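You operate a simulated robot arm through the tools that you are given. There is no shell and no other tool. Be economical: measure what you need, move in short steps, check, and stop when the job is done.

Carry out the task below with a simulated robot arm. There is one attempt and no reset: what you move stays moved.

TASK
Fetch the blue sack from the top of the sample bench and set it on the blue cover. Press the call button to switch it on. Put the 500 g iron weight from the sack bench top on the green sign and the 2 kg iron weight on the top of the sample bench. Put the blue tin on the top of the wall bench away on the top of the gauge bench. Take the hand brush from the top of the wall bench and leave it on the orange plate. Open the sieve cupboard door, put the orange tin on the top of the low table away on the low shelf of the sieve cupboard, then shut the door. Close the cabinet drawer. Turn the gauge knob to on. Take the tan block and put it in the orange tray. Fetch the grey block and set it on the low cabinet top. Take the steel weight from the top of the store pallet and leave it on the steel plate of the damp gauge. Do these in any order. Set down upright: blue sack, iron weight, orange tin, tan block, grey block.

It is judged by the outcome, as a careful person would: the job done as asked, and still so three seconds after it is handed in. It fails if anything else is knocked over, pushed out of place, dropped, spilled or broken. A push-on lid holds only when it is set on centred and level and pressed home; a screw cap is set on level and turned clockwise until tight.

THE ROBOT
A 7-joint arm with a fingered hand on a trunk, on a base that drives. Base frame: it is fixed to the floor where the robot stands at the start and does not move with it; the origin is under the middle of the robot, x ahead of it, y to its left, z up. Lengths are in m, angles in degrees, forces in N, time in s.
Its first joint turns from -166.0 to 166.0 degrees. Places, roughly: blue cover (15x15x2 cm) [1, 0.2, 0.9]; blue sack [0.75, 0.25, 1]; blue tin [-1.75, -5, 1]; cabinet drawer [-5.9, 1.8, 0.4]; call button [1, -1.6, 1.1]; gauge knob [-6.3, 3.9, 0.9]; green sign [-1.25, -3.5, 0.75]; grey block [-7, 4, 1]; hand brush (16x6x10 cm) [-1.9, -5, 0.9]; iron weight [-1.25, -3.5, 0.75]; low cabinet top (22x34 cm) [-3.12, 2.28, 0.78]; low shelf of the sieve cupboard [-2.9, 4, 0.1]; orange plate (15x15x2 cm) [0.8, -2.9, 0.8]; orange tin [-6.5, -1.25, 0.5]; orange tray [-2.75, 4, 1]; sieve cupboard door [-3, 3.8, 0.4]; steel plate of the damp gauge (15x20 cm) [-6.44, 3.82, 0.9]; steel weight [-10.75, 2, 0.75]; tan block [-6.75, 4, 1]; top of the gauge bench [-6.8, 3.9, 0.9]; top of the sample bench [0.8, 0.7, 0.9]. Payload 4.7 kg.
The TCP is the grasp point between the finger pads, 0.036 m short of the fingertips. In the tool frame z runs along the fingers and y along their closing line. The gripper opens to 0.12 m. The gripper's body begins 0.042 m behind the TCP. The gripper is a hand of 5 fingers: y runs from the thumb to the fingers, the wrist lies at [-0.018, -0.122, -0.21] in the tool frame, and closing takes about 1.5 s.
Orientation is that of the tool frame in the base frame, as a unit quaternion [x, y, z, w]. With the fingers straight down and the wrist toward the robot, the tool's x, y and z point along [0, 1, 0], [1, 0, 0] and [0, 0, -1] of the base frame.

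THE INTERFACE
- The arm moves only by the tool servo_tool. Its arguments are lists of equal length, an entry for each row: "dp": the shift along the base's x, y, z in units of 150 mm (1.0 is 150 mm), a list of three; "rotation": the turn, a rotation vector about the base's x, y, z in units of 90 degrees (1.0 is 90 degrees), a list of three. In form: {"dp": [[x, y, z], ...], "rotation": [[wx, wy, wz], ...]}. A call has 1 to 8 rows; each row is the pose to reach, as a shift and turn from the pose commanded when the call began. "grip" is the opening, from 0 (shut) to 1 (fully open), set as the call begins (left out, the last holds). A call with a number of a shift or a turn outside -1 to 1 is refused whole. A row lasts 0.2 s, in which the tool goes at most 0.05 m and 8.6 degrees; a call with a longer step from one row to the next is refused whole, and so is a gripper value outside its range. Where a pose cannot be reached the arm comes as near as it can. A force on the tool above 40 N (or 10 N above the force at the start of the call, whichever is more), or a blocked arm, ends the call early, and 0.2 s more pass. Each finger travels about 0.045 m/s and halts on what it meets, pressing with about 22 N; the grip force reading is that of the motor and also rises with nothing between the fingers. The clock runs only during rows and for 0.2 s after the last one: add rows that repeat a pose to give the fingers time. The reply holds the time, the measured pose of the TCP, the force on the tool along the base axes, the opening and the grip force, in the units named above and with some noise, with the torque about the TCP (base axes, N m) and any sound that the robot's microphone picked up, and new pictures: "pictures" is both (left out), scene, wrist or none.
- Cameras (640 x 400 px; columns grow to the right, rows downward): "scene" is now at [-0.2356, 0.0718, 1.2464]; the picture's right is [-0.09, -1.00, 0.00], its down [-0.25, 0.02, -0.97] and it looks along [0.96, -0.08, -0.26] (base axes); focal length 280 px, centre (320, 200). "wrist" rides on the gripper at [0.073, -0.091, -0.143] in the tool frame; the picture's right is [-0.80, 0.28, -0.53], its down [-0.53, -0.73, 0.42] and it looks along [-0.27, 0.62, 0.74] (tool axes); focal length 234 px, centre (320, 200). There is no depth. A picture from a camera that has moved, and an enlarged one, comes with that camera's place and axes in the base frame and with its lens.
- drive_base(legs): drives the robot by 1 to 6 legs, each [ahead, turn to the left] in m and degrees, along the robot's own axes; the way and the turn of a leg run together, so that a leg with both is an arc; at most 1.5 m and 180 degrees a leg. The arm and the cameras ride along, it lands a little off, and it stops where it bumps. It gives what a move gives, and a new picture of the scene camera.
- grasp_type(shape): the hand has 5 fingers and takes this shape, open, in about a second: jaw (thumb against the fingers, like two jaws); tri (thumb and two fingers); tip (a fingertip pinch); poke (one finger out to press); point (the index stretched); flat (the hand flat); cup (the hand cupped); fist (a fist). The gripper value then closes the fingers along that shape, each until it touches; the sizes above hold for jaw. It gives what a move gives, with no picture.
- pan_tilt(pan, tilt): turns the head with the scene camera to pan (to the left, within 143 degrees either way) and tilt (down, from -29 to 69), counted from straight ahead of the robot. It gives what a move gives, and a new picture of the scene camera.
- close_up(camera, box): a new picture of the part [left, top, right, bottom] of that camera's present view, enlarged. No time passes.
- close_job(): hands the job in; it is judged then, once.

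Work in short steps. Places have to be worked out from the pictures, the camera data and where the tool is seen: move nearer, look again, correct. Check each grasp and each placing, and mend what went wrong. You have 556 turns and 360 pictures in all, those below and enlarged ones among them. Open the gripper and draw the arm clear of the work before you hand the job in, unless the task says otherwise; then end with one line.

The tools are called after "Call:" as a command line: name --argument value ..., lists and objects as JSON in quotes. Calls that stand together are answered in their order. servo_tool: Moves the arm, as the interface text tells. Its arguments: {"type":"object","properties":{"dp":{"type":"array"},"rotation":{"type":"array"},"grip":{"type":"number"},"pictures":{"type":"string","enum":["both","scene","wrist","none"]}},"required":["dp","rotation"]} The other tools are called the same way: grasp_type (shape) gives the hand a shape; drive_base (legs) drives the base; pan_tilt (pan, tilt) turns the head that bears the scene camera; close_up (camera, box) takes an enlarged picture of a part of a camera's view; close_job () hands the job in.

At the start:

```text
clock: 0.0
tool_pos: [0.5964, -0.1021, 1.2032]
orientation: [0.707, 0.707, 0.0, 0.0]
ft_force: [-0.2, -1.1, -0.2]
moment: [-0.01, -0.01, 0.02]
finger_gap: 0.1195
grasp_force: 0.0
shape: jaw
robot x, y, heading: [-0.0025, -0.0018, 0.0]
head pan, tilt: [-4.9, 14.8]
```

scene: 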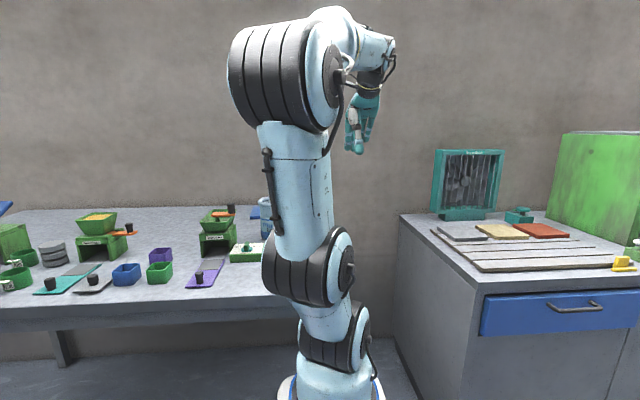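
wrist: 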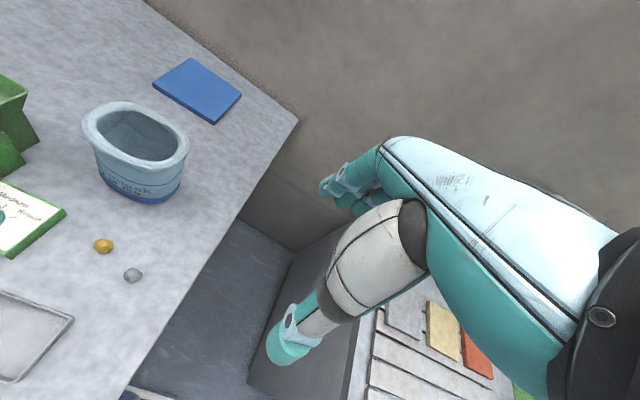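

I'll look at the sample bench first, with a close-up of the sack and a look to the left.

Call:
close_up --camera "wrist" --box '[0, 0, 320, 400]'

Call:
pan_tilt --pan 30 --tilt 25

```text
1.00 times, centred on (160, 200) of wrist (not enlarged: the box is as wide or as high as the picture)
camera zoom: at [0.5058, -0.0297, 1.3451], right [0.28, -0.8, 0.53], down [-0.73, -0.53, -0.42], along [0.62, -0.27, -0.74], focal length 234 px, centre (480, 200)
```

zoom: 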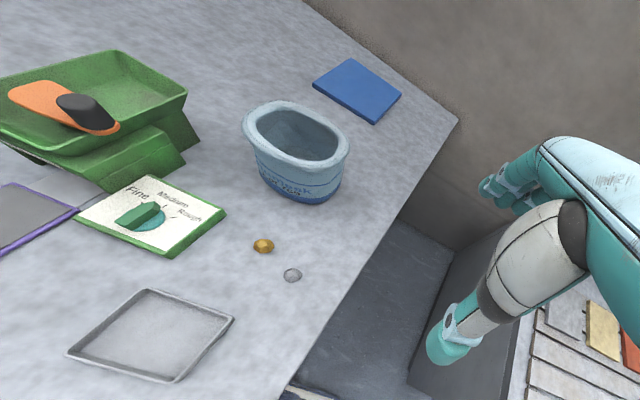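

```text
clock: 1.0
tool_pos: [0.5976, -0.1015, 1.203]
orientation: [0.707, 0.707, 0.0, 0.0]
ft_force: [0.3, -0.1, 0.6]
moment: [0.0, 0.02, 0.0]
finger_gap: 0.1194
grasp_force: 0.1
shape: jaw
robot x, y, heading: [-0.0026, 0.0034, -0.0]
head pan, tilt: [30.0, 25.0]
camera scene: at [-0.2489, 0.1257, 1.2298], right [0.5, -0.87, 0.0], down [-0.37, -0.21, -0.91], along [0.79, 0.45, -0.42], focal length 280 px, centre (320, 200)
```

scene: 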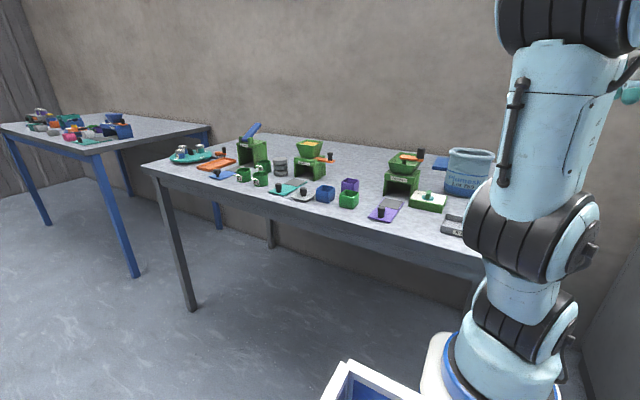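

The sack is at the right-hand end of the sample bench, near the cover. I'll enlarge this area and compute its location.

Call:
close_up --camera "scene" --box '[380, 120, 520, 240]'

Call:
close_up --camera "scene" --box '[140, 110, 380, 240]'

```text
3.33 times, centred on (450, 180) of scene
camera zoom: at [-0.2489, 0.1257, 1.2298], right [0.5, -0.87, 0.0], down [-0.37, -0.21, -0.91], along [0.79, 0.45, -0.42], focal length 934 px, centre (-113, 267)
```

zoom: 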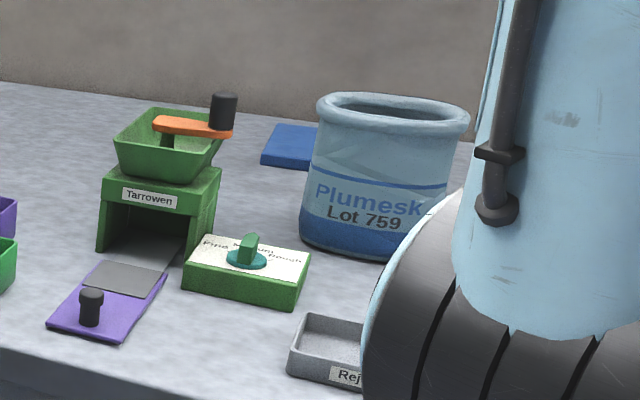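

```text
2.67 times, centred on (260, 175) of scene
camera zoom: at [-0.2489, 0.1257, 1.2298], right [0.5, -0.87, 0.0], down [-0.37, -0.21, -0.91], along [0.79, 0.45, -0.42], focal length 747 px, centre (480, 267)
```

zoom: 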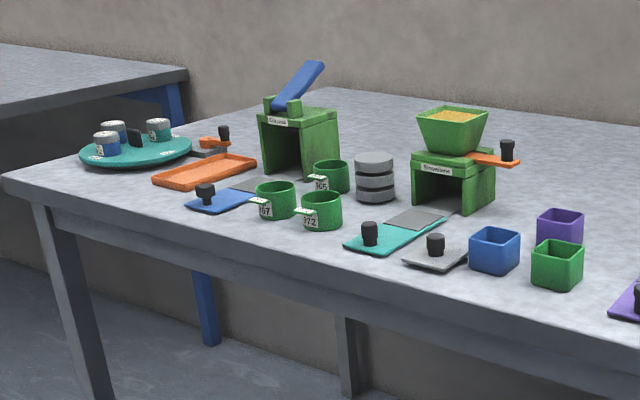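

The sack stands near (0.71, 0.14) with its rim at z≈1.0. I'll move the hand left to look at it from closer above.

Call:
servo_tool --dp '[[-0.1, 0.3, 0], [-0.2, 0.6, 0], [-0.3, 0.9, 0]]' --rotation '[[0, 0, 0], [0, 0, 0], [0, 0, 0]]' --pictures "none"

Call:
servo_tool --dp '[[-0.1, 0.3, 0], [-0.2, 0.6, 0], [-0.3, 0.9, 0]]' --rotation '[[0, 0, 0], [0, 0, 0], [0, 0, 0]]' --pictures "wrist"

```text
clock: 1.8
tool_pos: [0.5529, 0.0337, 1.2012]
orientation: [0.707, 0.707, 0.001, 0.0]
ft_force: [-0.3, -0.2, -0.6]
moment: [0.0, 0.01, 0.0]
finger_gap: 0.1195
grasp_force: 0.1
shape: jaw
robot x, y, heading: [-0.0007, -0.0024, -0.1]
head pan, tilt: [30.0, 25.0]
```

```text
clock: 2.6
tool_pos: [0.5074, 0.1689, 1.2047]
orientation: [0.708, 0.706, -0.001, -0.001]
ft_force: [0.0, -0.2, 0.5]
moment: [0.03, -0.02, -0.01]
finger_gap: 0.1196
grasp_force: 0.1
shape: jaw
robot x, y, heading: [0.0012, -0.0021, -0.2]
head pan, tilt: [30.0, 25.0]
camera wrist: at [0.4167, 0.2404, 1.3463], right [0.28, -0.8, 0.53], down [-0.73, -0.53, -0.42], along [0.62, -0.27, -0.74], focal length 234 px, centre (320, 200)
```

wrist: 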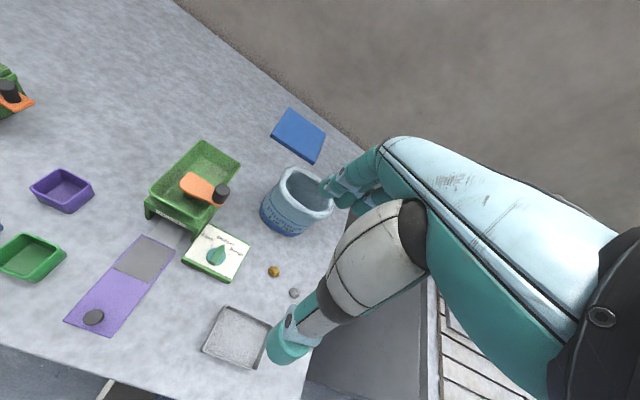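

Call:
close_up --camera "wrist" --box '[240, 100, 360, 260]'

```text
2.50 times, centred on (300, 180) of wrist
camera zoom: at [0.4167, 0.2404, 1.3463], right [0.28, -0.8, 0.53], down [-0.73, -0.53, -0.42], along [0.62, -0.27, -0.74], focal length 585 px, centre (370, 250)
```

zoom: 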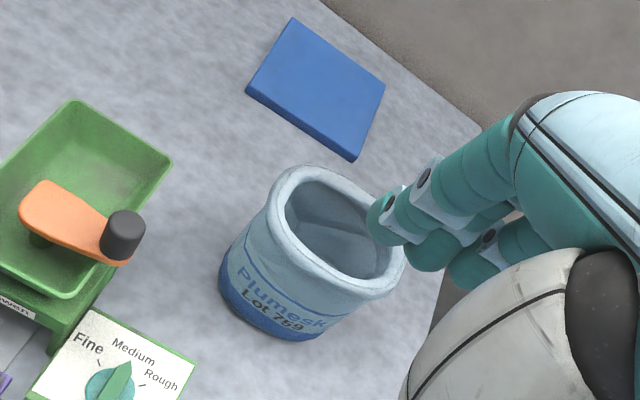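

The rim spans about x 0.657–0.750 and y 0.08–0.207, so closing along x fits. I'll move above the sack in the default orientation.

Call:
servo_tool --dp '[[0.3, -0.05, 0], [0.6, -0.1, 0], [0.9, -0.17, 0], [0.9, -0.17, 0]]' --rotation '[[0, 0, 0], [0, 0, 0], [0, 0, 0], [0, 0, 0]]' --pictures "none"

Call:
servo_tool --dp '[[0.3, 0, -0.1], [0.41, 0, -0.4], [0.41, 0, -0.7], [0.41, 0, -0.9], [0.41, 0, -0.9]]' --rotation '[[0, 0, 0], [0, 0, 0], [0, 0, 0], [0, 0, 0], [0, 0, 0]]'

```text
clock: 3.6
tool_pos: [0.6416, 0.1427, 1.2045]
orientation: [0.707, 0.707, -0.001, 0.0]
ft_force: [0.0, -0.5, -0.5]
moment: [-0.01, 0.0, -0.01]
finger_gap: 0.1199
grasp_force: 0.0
shape: jaw
robot x, y, heading: [-0.0005, -0.0, -0.0]
head pan, tilt: [30.0, 25.0]
```

```text
clock: 4.8
tool_pos: [0.7044, 0.1422, 1.0677]
orientation: [0.707, 0.707, 0.0, 0.0]
ft_force: [0.8, -0.2, -0.2]
moment: [-0.04, -0.03, 0.01]
finger_gap: 0.1199
grasp_force: 0.0
shape: jaw
robot x, y, heading: [-0.003, -0.0015, 0.0]
head pan, tilt: [30.0, 25.0]
camera scene: at [-0.2489, 0.1258, 1.2298], right [0.5, -0.87, 0.0], down [-0.37, -0.21, -0.91], along [0.78, 0.45, -0.42], focal length 280 px, centre (320, 200)
camera wrist: at [0.6139, 0.2145, 1.2101], right [0.28, -0.8, 0.53], down [-0.73, -0.53, -0.42], along [0.62, -0.27, -0.74], focal length 234 px, centre (320, 200)
```

scene: 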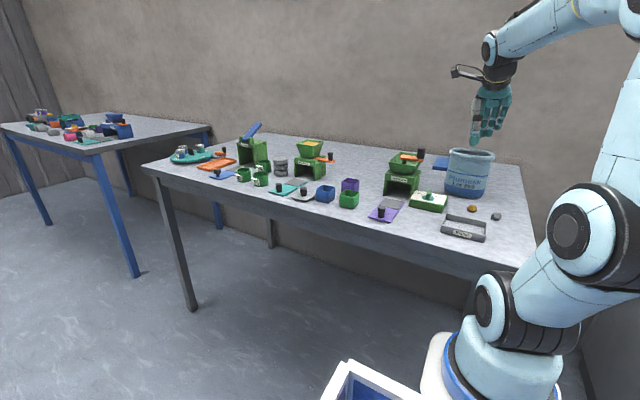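
wrist: 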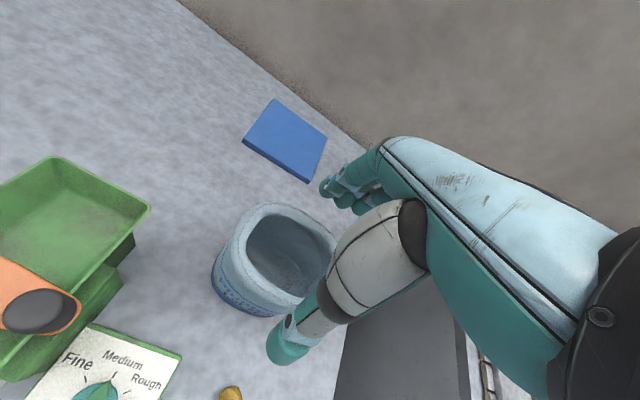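

The readings agree: the sack is centred at x≈0.705 and fits between the thumb and fingers. I'll descend to z≈0.968 in short rows.

Call:
servo_tool --dp '[[0, 0, -0.2], [0, 0, -0.4], [0, 0, -0.65], [0, 0, -0.65]]' --rotation '[[0, 0, 0], [0, 0, 0], [0, 0, 0], [0, 0, 0]]'

```text
clock: 5.8
tool_pos: [0.7057, 0.1437, 0.9751]
orientation: [0.707, 0.707, 0.002, 0.001]
ft_force: [0.6, 0.4, 21.3]
moment: [0.15, -0.12, -0.03]
finger_gap: 0.1203
grasp_force: 0.1
shape: jaw
robot x, y, heading: [0.0015, 0.0029, -0.1]
head pan, tilt: [30.0, 25.0]
camera scene: at [-0.2494, 0.1257, 1.2297], right [0.5, -0.87, 0.0], down [-0.37, -0.21, -0.91], along [0.79, 0.45, -0.42], focal length 280 px, centre (320, 200)
camera wrist: at [0.6133, 0.2149, 1.1159], right [0.28, -0.8, 0.53], down [-0.73, -0.53, -0.43], along [0.62, -0.26, -0.73], focal length 234 px, centre (320, 200)
```

scene: 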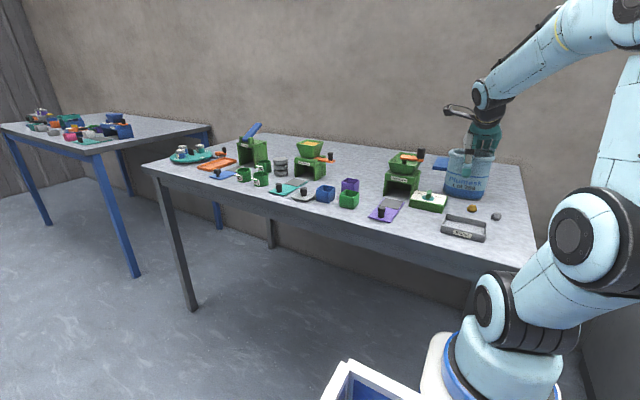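
wrist: 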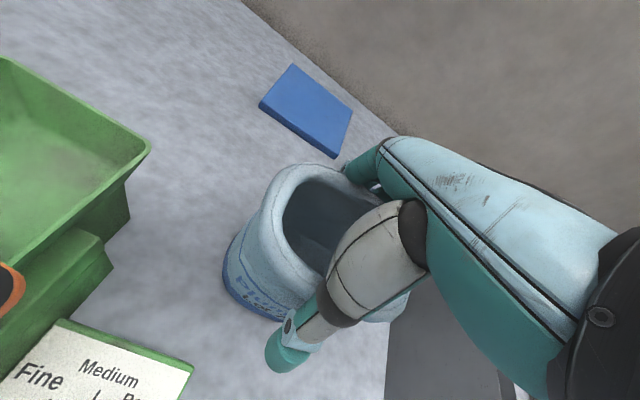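

Contact is 21 N: the palm touches the rim, and the thumb and fingers straddle the sack. I'll lift 10 mm and close.

Call:
servo_tool --dp '[[0, 0, 0.05], [0, 0, 0.08], [0, 0, 0.08], [0, 0, 0.08], [0, 0, 0.08], [0, 0, 0.08], [0, 0, 0.08], [0, 0, 0.08]]' --rotation '[[0, 0, 0], [0, 0, 0], [0, 0, 0], [0, 0, 0], [0, 0, 0], [0, 0, 0], [0, 0, 0], [0, 0, 0]]' --grip 0

```text
clock: 7.6
tool_pos: [0.7043, 0.1431, 0.9828]
orientation: [0.707, 0.708, 0.0, 0.0]
ft_force: [0.8, -0.4, -0.5]
moment: [-0.03, -0.04, -0.02]
finger_gap: 0.0904
grasp_force: 22.3
shape: jaw
robot x, y, heading: [0.0007, 0.0015, 0.1]
head pan, tilt: [30.0, 25.0]
camera scene: at [-0.2489, 0.1258, 1.2298], right [0.5, -0.87, 0.0], down [-0.37, -0.21, -0.91], along [0.78, 0.45, -0.42], focal length 280 px, centre (320, 200)
camera wrist: at [0.6132, 0.2142, 1.1246], right [0.28, -0.8, 0.53], down [-0.73, -0.53, -0.42], along [0.62, -0.27, -0.74], focal length 234 px, centre (320, 200)
```

scene: 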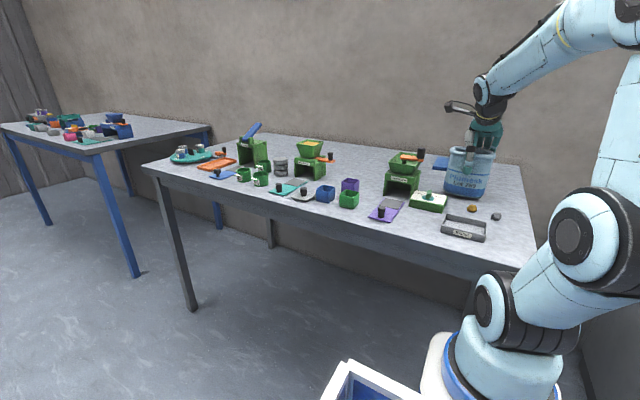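
wrist: 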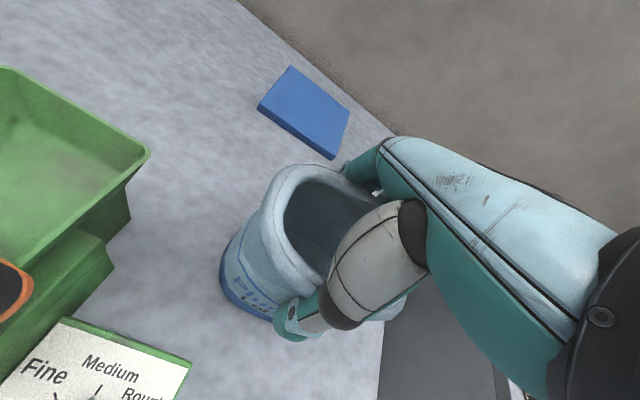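

The sack is gripped at 0.09. I'll lift, then carry it toward the cover, whose centre is about (0.962, 0.203) with its top at z≈0.885.

Call:
servo_tool --dp '[[0, 0, 0.2], [0, 0, 0.4], [0, 0, 0.55]]' --rotation '[[0, 0, 0], [0, 0, 0], [0, 0, 0]]' --pictures "wrist"

Call:
servo_tool --dp '[[0.25, 0.05, 0], [0.5, 0.15, 0], [0.75, 0.3, 0], [0.95, 0.4, 0]]' --rotation '[[0, 0, 0], [0, 0, 0], [0, 0, 0], [0, 0, 0]]'

```text
clock: 8.4
tool_pos: [0.7038, 0.1428, 1.0652]
orientation: [0.708, 0.707, 0.0, 0.0]
ft_force: [0.0, -0.3, -0.4]
moment: [-0.02, 0.06, -0.01]
finger_gap: 0.0903
grasp_force: 21.8
shape: jaw
robot x, y, heading: [-0.0011, -0.0005, 0.1]
head pan, tilt: [30.0, 25.0]
camera wrist: at [0.6127, 0.2141, 1.2074], right [0.28, -0.8, 0.53], down [-0.73, -0.53, -0.42], along [0.62, -0.27, -0.74], focal length 234 px, centre (320, 200)
```

wrist: 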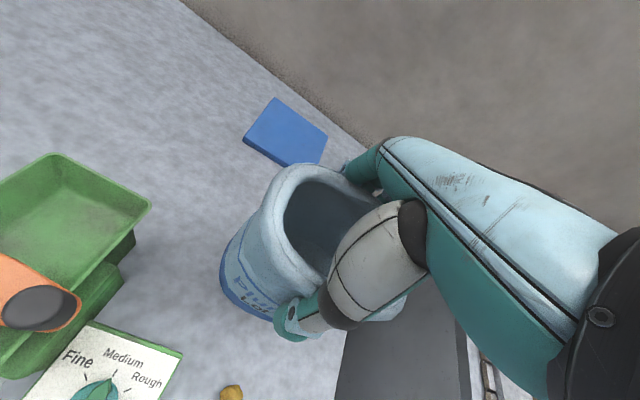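

```text
clock: 9.4
tool_pos: [0.8479, 0.204, 1.0643]
orientation: [0.707, 0.707, 0.0, 0.001]
ft_force: [-0.6, 0.5, 0.1]
moment: [-0.01, -0.03, 0.0]
finger_gap: 0.0899
grasp_force: 21.6
shape: jaw
robot x, y, heading: [0.0014, -0.0021, -0.0]
head pan, tilt: [30.0, 25.0]
camera scene: at [-0.2492, 0.1258, 1.2297], right [0.5, -0.87, 0.0], down [-0.37, -0.21, -0.91], along [0.79, 0.45, -0.42], focal length 280 px, centre (320, 200)
camera wrist: at [0.7555, 0.2744, 1.2072], right [0.28, -0.8, 0.53], down [-0.73, -0.53, -0.43], along [0.62, -0.27, -0.74], focal length 234 px, centre (320, 200)
```

scene: 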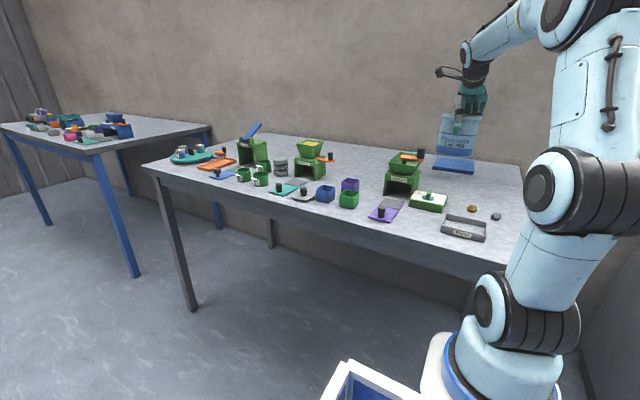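
wrist: 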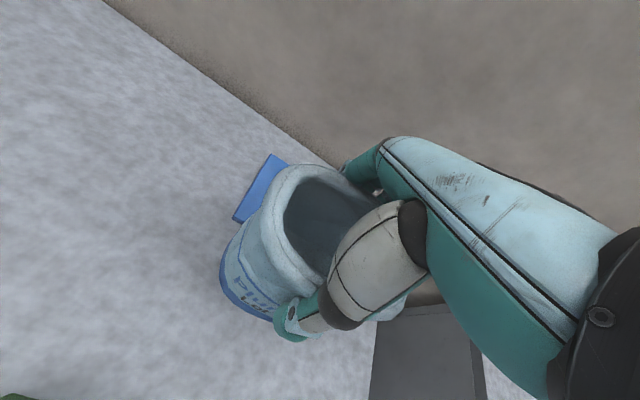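

Call:
servo_tool --dp '[[0.25, 0, 0], [0.5, 0, 0], [0.72, 0, 0], [0.72, 0, 0]]' --rotation '[[0, 0, 0], [0, 0, 0], [0, 0, 0], [0, 0, 0]]' --pictures "wrist"

Call:
close_up --camera "scene" --box '[400, 80, 520, 200]'

```text
clock: 10.4
tool_pos: [0.954, 0.2036, 1.067]
orientation: [0.707, 0.707, -0.001, -0.001]
ft_force: [0.2, 0.2, -0.3]
moment: [0.02, 0.0, 0.02]
finger_gap: 0.0901
grasp_force: 22.0
shape: jaw
robot x, y, heading: [0.0012, -0.0006, -0.3]
head pan, tilt: [30.0, 25.0]
camera wrist: at [0.8626, 0.275, 1.2073], right [0.28, -0.8, 0.53], down [-0.73, -0.53, -0.42], along [0.62, -0.27, -0.74], focal length 234 px, centre (320, 200)
```

wrist: 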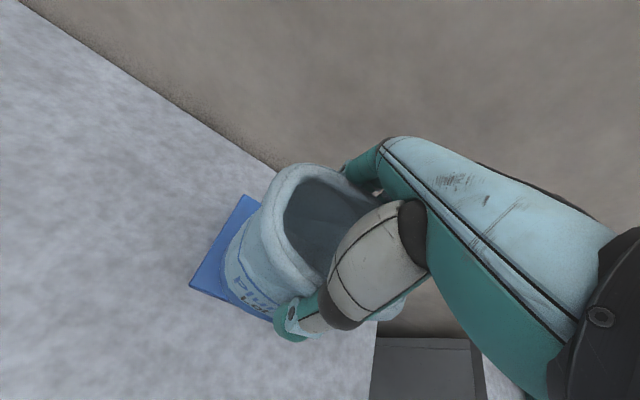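

```text
3.33 times, centred on (460, 140) of scene
camera zoom: at [-0.2489, 0.1259, 1.2298], right [0.5, -0.87, 0.0], down [-0.37, -0.21, -0.91], along [0.78, 0.45, -0.42], focal length 934 px, centre (-147, 400)
```

zoom: 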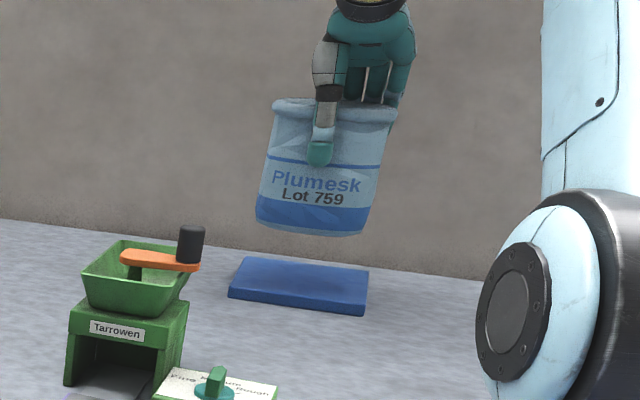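

The sack is nearly over the cover; I estimate the cover centre at about (0.97, 0.197). I'll make a small correction, then lower to TCP z≈1.005, where contact is expected.

Call:
servo_tool --dp '[[0.12, -0.03, 0], [0.12, -0.03, -0.15], [0.12, -0.03, -0.3], [0.12, -0.03, -0.36], [0.12, -0.03, -0.36]]' --rotation '[[0, 0, 0], [0, 0, 0], [0, 0, 0], [0, 0, 0], [0, 0, 0]]' --pictures "wrist"

Call:
close_up --camera "scene" --box '[400, 100, 520, 200]'

```text
clock: 11.6
tool_pos: [0.9726, 0.1987, 1.0119]
orientation: [0.707, 0.707, 0.0, 0.0]
ft_force: [0.1, 0.9, -0.1]
moment: [0.0, -0.01, 0.0]
finger_gap: 0.0899
grasp_force: 22.1
shape: jaw
robot x, y, heading: [-0.0002, -0.0012, 0.0]
head pan, tilt: [30.0, 25.0]
camera wrist: at [0.8802, 0.2695, 1.1536], right [0.28, -0.8, 0.53], down [-0.73, -0.53, -0.42], along [0.62, -0.27, -0.74], focal length 234 px, centre (320, 200)
```

wrist: 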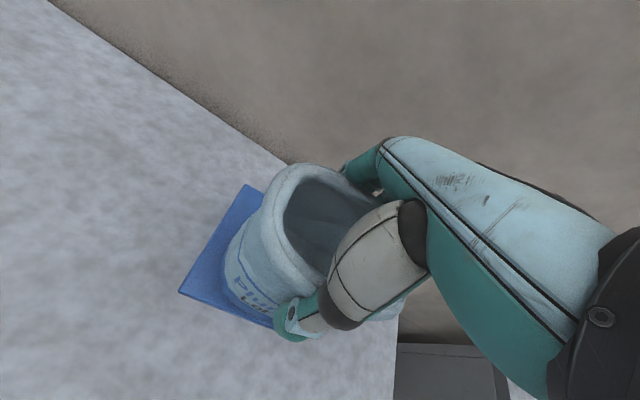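

```text
4.00 times, centred on (460, 150) of scene
camera zoom: at [-0.2488, 0.1258, 1.2298], right [0.5, -0.87, 0.0], down [-0.37, -0.21, -0.91], along [0.78, 0.45, -0.42], focal length 1120 px, centre (-240, 400)
```

zoom: 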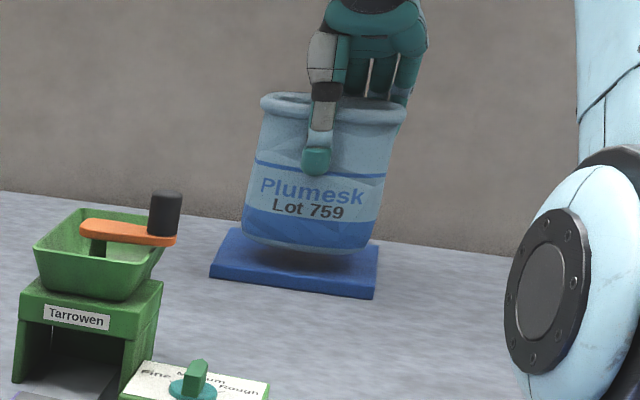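

The sack hovers about 1 cm above the cover and is well centred. I'll lower slowly until contact.

Call:
servo_tool --dp '[[0, 0, -0.03], [0, 0, -0.06], [0, 0, -0.09]]' --rotation '[[0, 0, 0], [0, 0, 0], [0, 0, 0]]' --pictures "none"

Call:
close_up --camera "scene" --box '[400, 100, 520, 200]'

```text
clock: 12.4
tool_pos: [0.9721, 0.1983, 0.9975]
orientation: [0.707, 0.707, 0.0, 0.0]
ft_force: [0.1, 0.2, -0.6]
moment: [0.03, 0.03, -0.04]
finger_gap: 0.0901
grasp_force: 22.3
shape: jaw
robot x, y, heading: [0.0032, 0.0017, -0.1]
head pan, tilt: [30.0, 25.0]
```

```text
4.00 times, centred on (460, 150) of scene
camera zoom: at [-0.2489, 0.1258, 1.2298], right [0.5, -0.87, 0.0], down [-0.37, -0.21, -0.91], along [0.78, 0.45, -0.42], focal length 1120 px, centre (-240, 400)
```

zoom: 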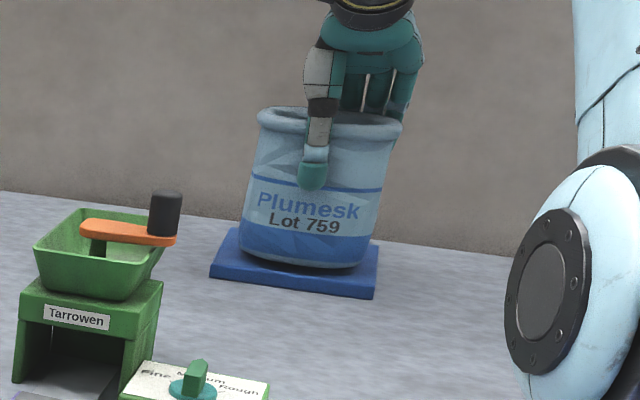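

No contact force yet, so I'll keep lowering in millimetres.

Call:
servo_tool --dp '[[0, 0, -0.02], [0, 0, -0.03], [0, 0, -0.04], [0, 0, -0.04]]' --rotation '[[0, 0, 0], [0, 0, 0], [0, 0, 0], [0, 0, 0]]' --pictures "none"

```text
clock: 13.4
tool_pos: [0.9717, 0.1991, 0.9924]
orientation: [0.707, 0.707, 0.001, 0.001]
ft_force: [-1.2, 1.0, 4.9]
moment: [0.01, -0.08, 0.01]
finger_gap: 0.0901
grasp_force: 21.5
shape: jaw
robot x, y, heading: [0.0007, 0.0011, -0.0]
head pan, tilt: [30.0, 25.0]
```

Light contact at 4.9 N means it's resting on the cover. I'll open the hand.

Call:
servo_tool --dp '[[0, 0, 0], [0, 0, 0], [0, 0, 0], [0, 0, 0], [0, 0, 0], [0, 0, 0]]' --rotation '[[0, 0, 0], [0, 0, 0], [0, 0, 0], [0, 0, 0], [0, 0, 0], [0, 0, 0]]' --grip 1 --pictures "none"

Call:
servo_tool --dp '[[0, 0, 0.3], [0, 0, 0.6], [0, 0, 0.9]]' --rotation '[[0, 0, 0], [0, 0, 0], [0, 0, 0]]' --pictures "both"

```text
clock: 14.8
tool_pos: [0.9713, 0.198, 0.9927]
orientation: [0.707, 0.707, 0.0, 0.0]
ft_force: [-2.1, 2.4, 6.7]
moment: [-0.02, -0.08, 0.04]
finger_gap: 0.12
grasp_force: 0.2
shape: jaw
robot x, y, heading: [-0.0002, 0.001, 0.4]
head pan, tilt: [30.0, 25.0]
```

```text
clock: 15.6
tool_pos: [0.9721, 0.1971, 1.1257]
orientation: [0.707, 0.707, -0.001, -0.001]
ft_force: [-0.2, 0.1, -0.4]
moment: [-0.02, 0.01, 0.04]
finger_gap: 0.1199
grasp_force: 0.0
shape: jaw
robot x, y, heading: [0.0024, 0.0005, 0.1]
head pan, tilt: [30.0, 25.0]
camera scene: at [-0.2486, 0.1259, 1.2298], right [0.5, -0.87, 0.0], down [-0.37, -0.21, -0.91], along [0.78, 0.45, -0.42], focal length 280 px, centre (320, 200)
camera wrist: at [0.881, 0.2685, 1.2682], right [0.28, -0.8, 0.52], down [-0.73, -0.53, -0.42], along [0.62, -0.27, -0.74], focal length 234 px, centre (320, 200)
```

scene: 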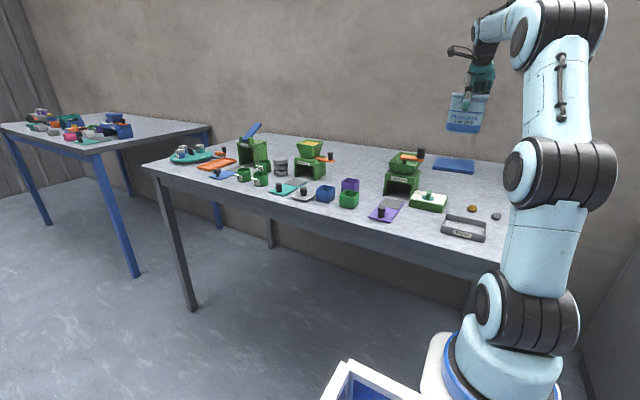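
wrist: 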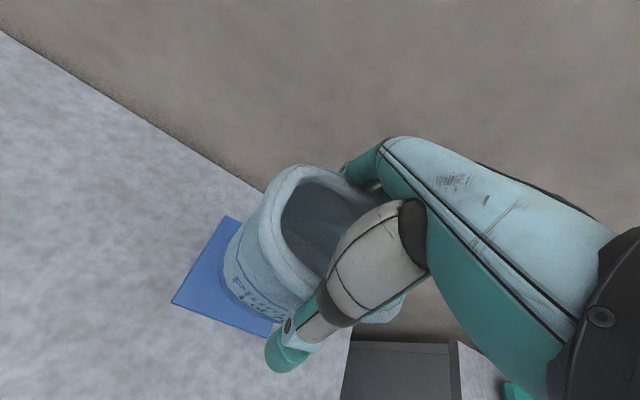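

The sack came up with the open hand, so it's hung on something. I'll check with a close-up before moving.

Call:
close_up --camera "scene" --box '[430, 30, 530, 140]'

Call:
close_up --camera "wrist" --box '[200, 130, 460, 390]'

```text
3.64 times, centred on (480, 85) of scene
camera zoom: at [-0.2486, 0.1259, 1.2298], right [0.5, -0.87, 0.0], down [-0.37, -0.21, -0.91], along [0.78, 0.45, -0.42], focal length 1018 px, centre (-262, 618)
```

zoom: 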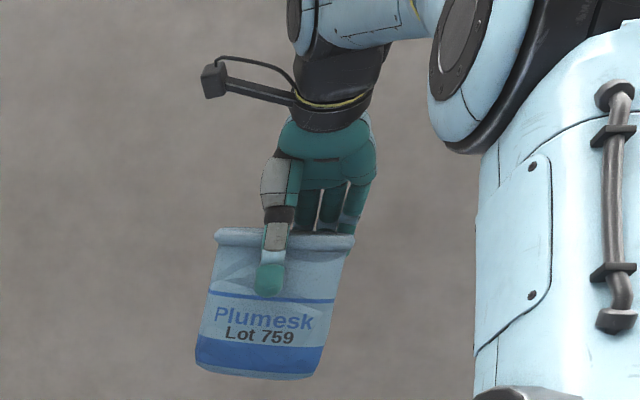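

```text
1.54 times, centred on (330, 260) of wrist
camera zoom: at [0.881, 0.2685, 1.2682], right [0.28, -0.8, 0.52], down [-0.73, -0.53, -0.42], along [0.62, -0.27, -0.74], focal length 360 px, centre (305, 108)
```

zoom: 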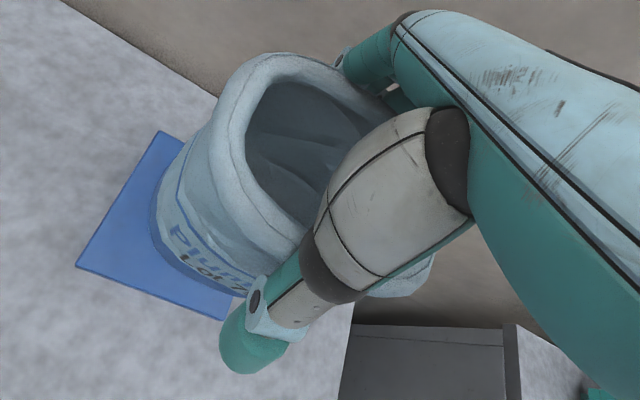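

The hand and sack moved as one, so the rim is probably wedged in the hand from the earlier push. I'll lower it back onto the cover the same way, then try to work the hand loose.

Call:
servo_tool --dp '[[0, 0, -0.25], [0, 0, -0.5], [0, 0, -0.75], [0, 0, -0.85], [0, 0, -0.9], [0, 0, -0.9]]' --rotation '[[0, 0, 0], [0, 0, 0], [0, 0, 0], [0, 0, 0], [0, 0, 0], [0, 0, 0]]' --pictures "wrist"

Call:
close_up --camera "scene" --box '[430, 80, 530, 190]'

```text
clock: 17.0
tool_pos: [0.9706, 0.1987, 0.9923]
orientation: [0.707, 0.707, 0.0, 0.001]
ft_force: [-1.5, 0.6, 7.3]
moment: [0.04, -0.11, 0.03]
finger_gap: 0.1198
grasp_force: 0.1
shape: jaw
robot x, y, heading: [-0.0007, 0.0007, -0.0]
head pan, tilt: [30.0, 25.0]
camera wrist: at [0.8803, 0.2705, 1.1342], right [0.28, -0.8, 0.53], down [-0.73, -0.53, -0.43], along [0.62, -0.27, -0.74], focal length 234 px, centre (320, 200)
```

wrist: 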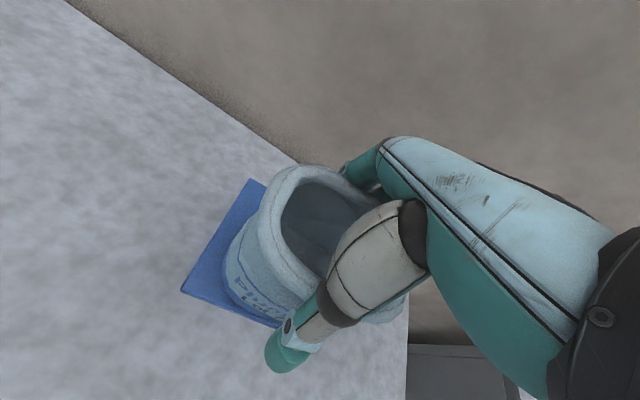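

```text
3.64 times, centred on (480, 135) of scene
camera zoom: at [-0.2492, 0.1258, 1.2297], right [0.5, -0.87, 0.0], down [-0.37, -0.21, -0.91], along [0.78, 0.45, -0.42], focal length 1018 px, centre (-262, 436)
```

zoom: 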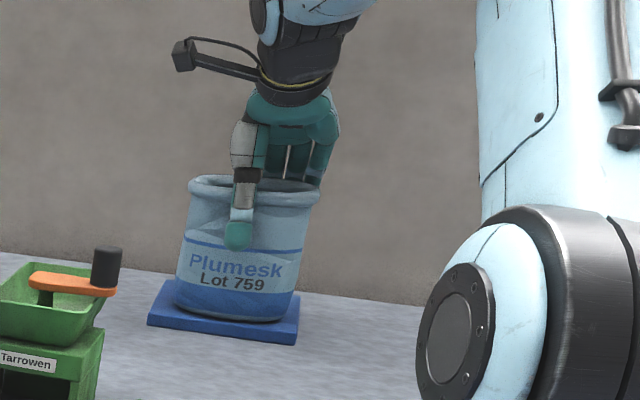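

The sack is resting on the cover again. I'll shake the hand a few mm in x and y and rise slightly to unwedge it.

Call:
servo_tool --dp '[[0.06, 0, 0.01], [-0.06, 0, 0.02], [0.06, 0, 0.03], [-0.06, 0, 0.04], [0, 0, 0.06], [0, 0, 0.1], [0, 0, 0.16], [0, 0, 0.2]]' --rotation '[[0, 0, 0], [0, 0, 0], [0, 0, 0], [0, 0, 0], [0, 0, 0], [0, 0, 0], [0, 0, 0], [0, 0, 0]]' --pictures "none"

Call:
close_up --camera "scene" --box '[430, 80, 530, 190]'

```text
clock: 18.8
tool_pos: [0.9718, 0.1993, 1.0215]
orientation: [0.707, 0.707, 0.001, 0.0]
ft_force: [-0.3, -0.1, -0.8]
moment: [0.0, 0.02, 0.02]
finger_gap: 0.1199
grasp_force: 0.0
shape: jaw
robot x, y, heading: [-0.0005, 0.0026, -0.1]
head pan, tilt: [30.0, 25.0]
```

```text
3.64 times, centred on (480, 135) of scene
camera zoom: at [-0.2488, 0.1259, 1.2298], right [0.5, -0.87, 0.0], down [-0.37, -0.21, -0.91], along [0.78, 0.45, -0.42], focal length 1018 px, centre (-262, 436)
```

zoom: 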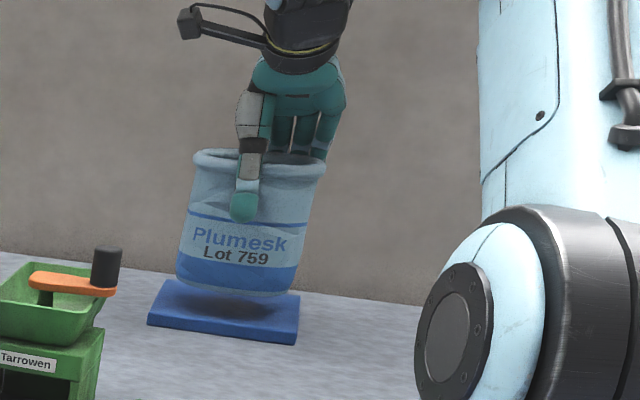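

It's still hanging. I'll lower it onto the cover again and change the hand shape there to free the thumb side.

Call:
servo_tool --dp '[[0, 0, -0.1], [0, 0, -0.17], [0, 0, -0.2], [0, 0, -0.2]]' --rotation '[[0, 0, 0], [0, 0, 0], [0, 0, 0], [0, 0, 0]]' --pictures "none"

Call:
grasp_type --shape "flat"

Call:
close_up --camera "scene" --box '[430, 80, 530, 190]'

Call:
close_up --camera "wrist" --box '[200, 130, 460, 390]'

```text
clock: 19.8
tool_pos: [0.9715, 0.1985, 0.9924]
orientation: [0.707, 0.707, 0.001, 0.001]
ft_force: [-1.2, 0.7, 2.8]
moment: [0.02, -0.09, 0.01]
finger_gap: 0.1199
grasp_force: 0.0
shape: jaw
robot x, y, heading: [-0.0006, -0.0022, -0.2]
head pan, tilt: [30.0, 25.0]
```

```text
clock: 20.7
tool_pos: [0.9728, 0.2002, 0.9908]
orientation: [0.706, 0.708, 0.001, 0.0]
ft_force: [1.1, 0.6, 0.0]
moment: [0.0, 0.03, 0.02]
finger_gap: 0.0003
grasp_force: 0.1
shape: flat
robot x, y, heading: [0.0005, 0.0025, 0.0]
head pan, tilt: [30.0, 25.0]
```

```text
3.64 times, centred on (480, 135) of scene
camera zoom: at [-0.2488, 0.1259, 1.2298], right [0.5, -0.87, 0.0], down [-0.37, -0.21, -0.91], along [0.78, 0.45, -0.42], focal length 1018 px, centre (-262, 436)
```

zoom: 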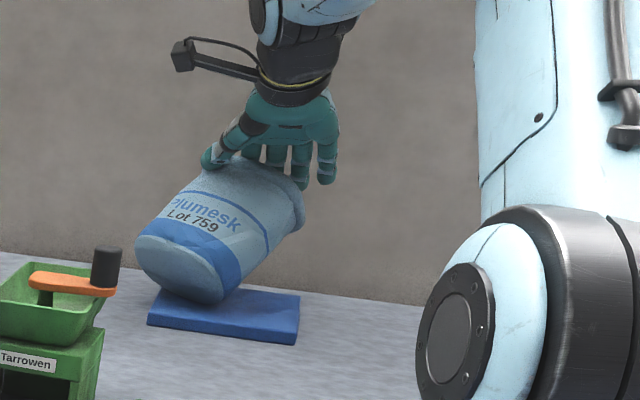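

```text
1.54 times, centred on (330, 260) of wrist
camera zoom: at [0.881, 0.2709, 1.1337], right [0.28, -0.8, 0.53], down [-0.73, -0.53, -0.42], along [0.62, -0.27, -0.74], focal length 360 px, centre (305, 108)
```

zoom: 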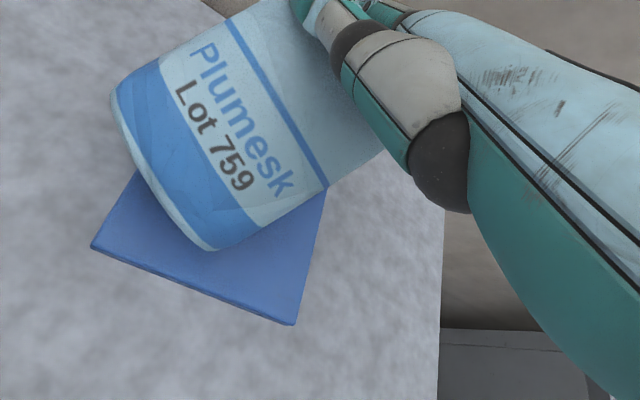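

Flat tipped the sack against the thumb, but it's still caught in the hand. I'll go back to the jaw shape, which may set it upright again.

Call:
grasp_type --shape "jaw"

Call:
close_up --camera "scene" --box '[430, 80, 530, 190]'

Call:
close_up --camera "wrist" --box '[200, 130, 460, 390]'

```text
clock: 21.6
tool_pos: [0.9722, 0.1997, 0.9919]
orientation: [0.707, 0.707, 0.0, 0.0]
ft_force: [1.8, -0.3, 9.0]
moment: [0.05, -0.08, 0.0]
finger_gap: 0.1199
grasp_force: 0.0
shape: jaw
robot x, y, heading: [-0.0002, 0.0031, 0.1]
head pan, tilt: [30.0, 25.0]
```

```text
3.64 times, centred on (480, 135) of scene
camera zoom: at [-0.2491, 0.1258, 1.2297], right [0.5, -0.87, 0.0], down [-0.37, -0.21, -0.91], along [0.79, 0.45, -0.42], focal length 1018 px, centre (-262, 436)
```

zoom: 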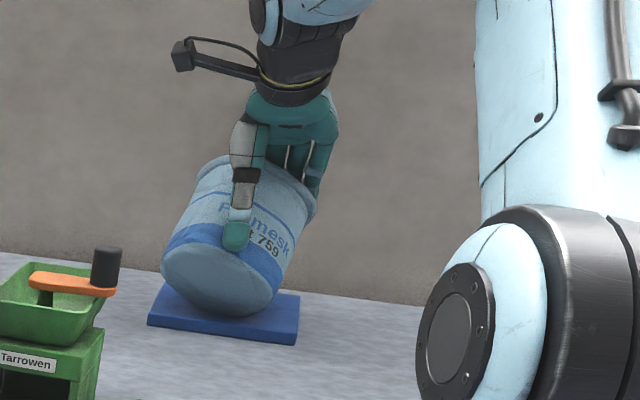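

```text
1.54 times, centred on (330, 260) of wrist
camera zoom: at [0.8808, 0.2708, 1.1342], right [0.28, -0.8, 0.53], down [-0.73, -0.53, -0.42], along [0.62, -0.27, -0.74], focal length 360 px, centre (305, 108)
```

zoom: 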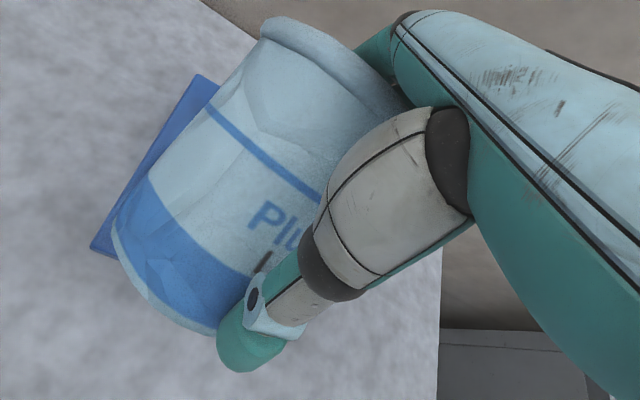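

The sack leans with its base toward the thumb. Closing the thumb should push the base back and straighten it, so I'll close gently.

Call:
servo_tool --dp '[[0, 0, 0.03], [0, 0, 0.05], [0, 0, 0.05], [0, 0, 0.05], [0, 0, 0.05], [0, 0, 0.05], [0, 0, 0.05]]' --rotation '[[0, 0, 0], [0, 0, 0], [0, 0, 0], [0, 0, 0], [0, 0, 0], [0, 0, 0], [0, 0, 0]]' --grip 0 --pictures "none"

Call:
close_up --camera "scene" --box '[430, 80, 530, 190]'

Call:
close_up --camera "wrist" --box '[200, 130, 460, 390]'

```text
clock: 23.2
tool_pos: [0.9721, 0.1997, 0.9996]
orientation: [0.707, 0.707, 0.001, 0.0]
ft_force: [0.7, -0.2, 0.2]
moment: [0.0, 0.04, 0.01]
finger_gap: 0.0805
grasp_force: 6.6
shape: jaw
robot x, y, heading: [0.0045, -0.0003, 0.2]
head pan, tilt: [30.0, 25.0]
```

```text
3.64 times, centred on (480, 135) of scene
camera zoom: at [-0.2489, 0.1259, 1.2298], right [0.5, -0.87, 0.0], down [-0.37, -0.21, -0.91], along [0.78, 0.45, -0.42], focal length 1018 px, centre (-262, 436)
```

zoom: 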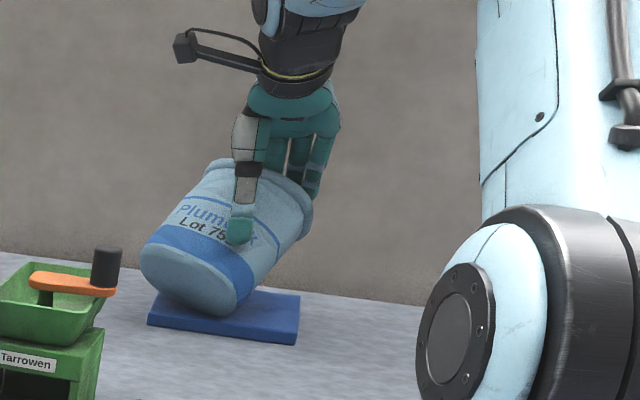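

```text
1.54 times, centred on (330, 260) of wrist
camera zoom: at [0.8803, 0.2708, 1.1414], right [0.28, -0.8, 0.53], down [-0.73, -0.53, -0.42], along [0.62, -0.27, -0.74], focal length 360 px, centre (305, 108)
```

zoom: 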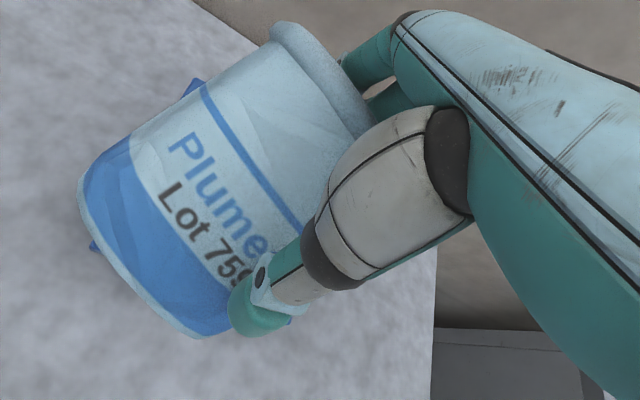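

Call:
servo_tool --dp '[[0, 0, 0.03], [0, 0, 0.06], [0, 0, 0.1], [0, 0, 0.15], [0, 0, 0.2], [0, 0, 0.2]]' --rotation '[[0, 0, 0], [0, 0, 0], [0, 0, 0], [0, 0, 0], [0, 0, 0], [0, 0, 0]]' --grip 0 --pictures "wrist"

Call:
close_up --camera "scene" --box '[430, 80, 530, 190]'

```text
clock: 24.6
tool_pos: [0.9722, 0.1989, 1.0294]
orientation: [0.707, 0.707, 0.0, 0.0]
ft_force: [-0.7, 0.6, -0.5]
moment: [-0.01, 0.01, -0.01]
finger_gap: 0.0775
grasp_force: 22.3
shape: jaw
robot x, y, heading: [-0.0019, -0.002, 0.1]
head pan, tilt: [30.0, 25.0]
camera wrist: at [0.8809, 0.2713, 1.1714], right [0.28, -0.8, 0.53], down [-0.73, -0.53, -0.42], along [0.62, -0.27, -0.74], focal length 234 px, centre (320, 200)
```

wrist: 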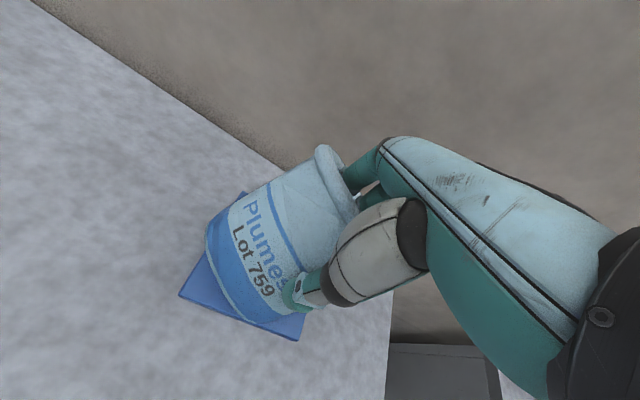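

```text
3.64 times, centred on (480, 135) of scene
camera zoom: at [-0.2488, 0.1259, 1.2298], right [0.5, -0.87, 0.0], down [-0.37, -0.21, -0.91], along [0.78, 0.45, -0.42], focal length 1018 px, centre (-262, 436)
```

zoom: 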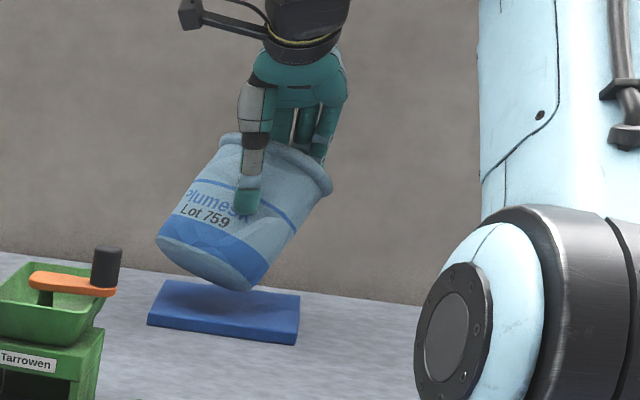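

The sack is now firmly clamped at 22 N, tilted about 27° sideways. I'll lift and roll the hand about -x to bring it upright.

Call:
servo_tool --dp '[[0, 0, 0.2], [0, 0, 0.3], [0, 0, 0.3], [0, 0, 0.3], [0, 0, 0.3]]' --rotation '[[-0.05, 0, 0], [-0.12, 0, 0], [-0.2, 0, 0], [-0.29, 0, 0], [-0.29, 0, 0]]' --pictures "wrist"

Call:
close_up --camera "scene" --box '[430, 70, 530, 180]'

```text
clock: 25.8
tool_pos: [0.9705, 0.1988, 1.0734]
orientation: [0.688, 0.689, -0.16, 0.161]
ft_force: [-0.2, 0.7, -0.4]
moment: [0.02, 0.02, -0.01]
finger_gap: 0.0775
grasp_force: 21.7
shape: jaw
robot x, y, heading: [0.0036, -0.0016, 0.2]
head pan, tilt: [30.0, 25.0]
camera wrist: at [0.8806, 0.3256, 1.1692], right [0.28, -0.49, 0.83], down [-0.73, -0.66, -0.15], along [0.62, -0.56, -0.54], focal length 234 px, centre (320, 200)
```

wrist: 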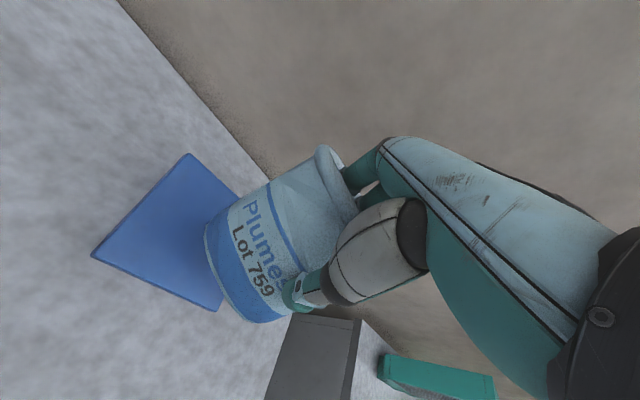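

```text
3.64 times, centred on (480, 125) of scene
camera zoom: at [-0.2488, 0.1259, 1.2298], right [0.5, -0.87, 0.0], down [-0.37, -0.21, -0.91], along [0.78, 0.45, -0.42], focal length 1018 px, centre (-262, 473)
```

zoom: 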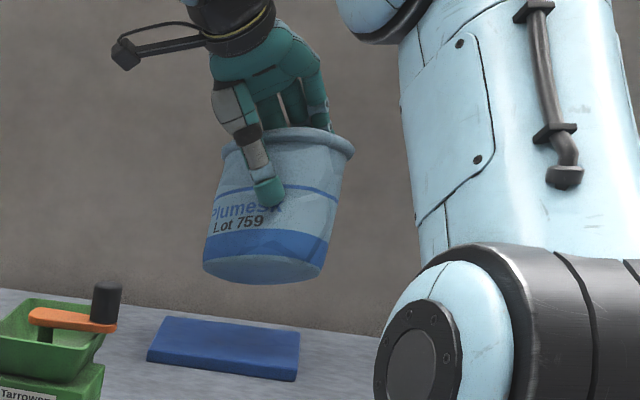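

Call:
close_up --camera "scene" --box '[475, 95, 535, 155]'

```text
6.67 times, centred on (505, 125) of scene
camera zoom: at [-0.2488, 0.1259, 1.2298], right [0.5, -0.87, 0.0], down [-0.37, -0.21, -0.91], along [0.78, 0.45, -0.42], focal length 1867 px, centre (-913, 700)
```

zoom: 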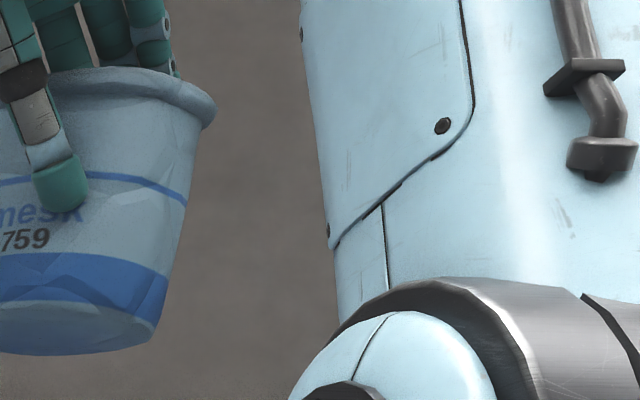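

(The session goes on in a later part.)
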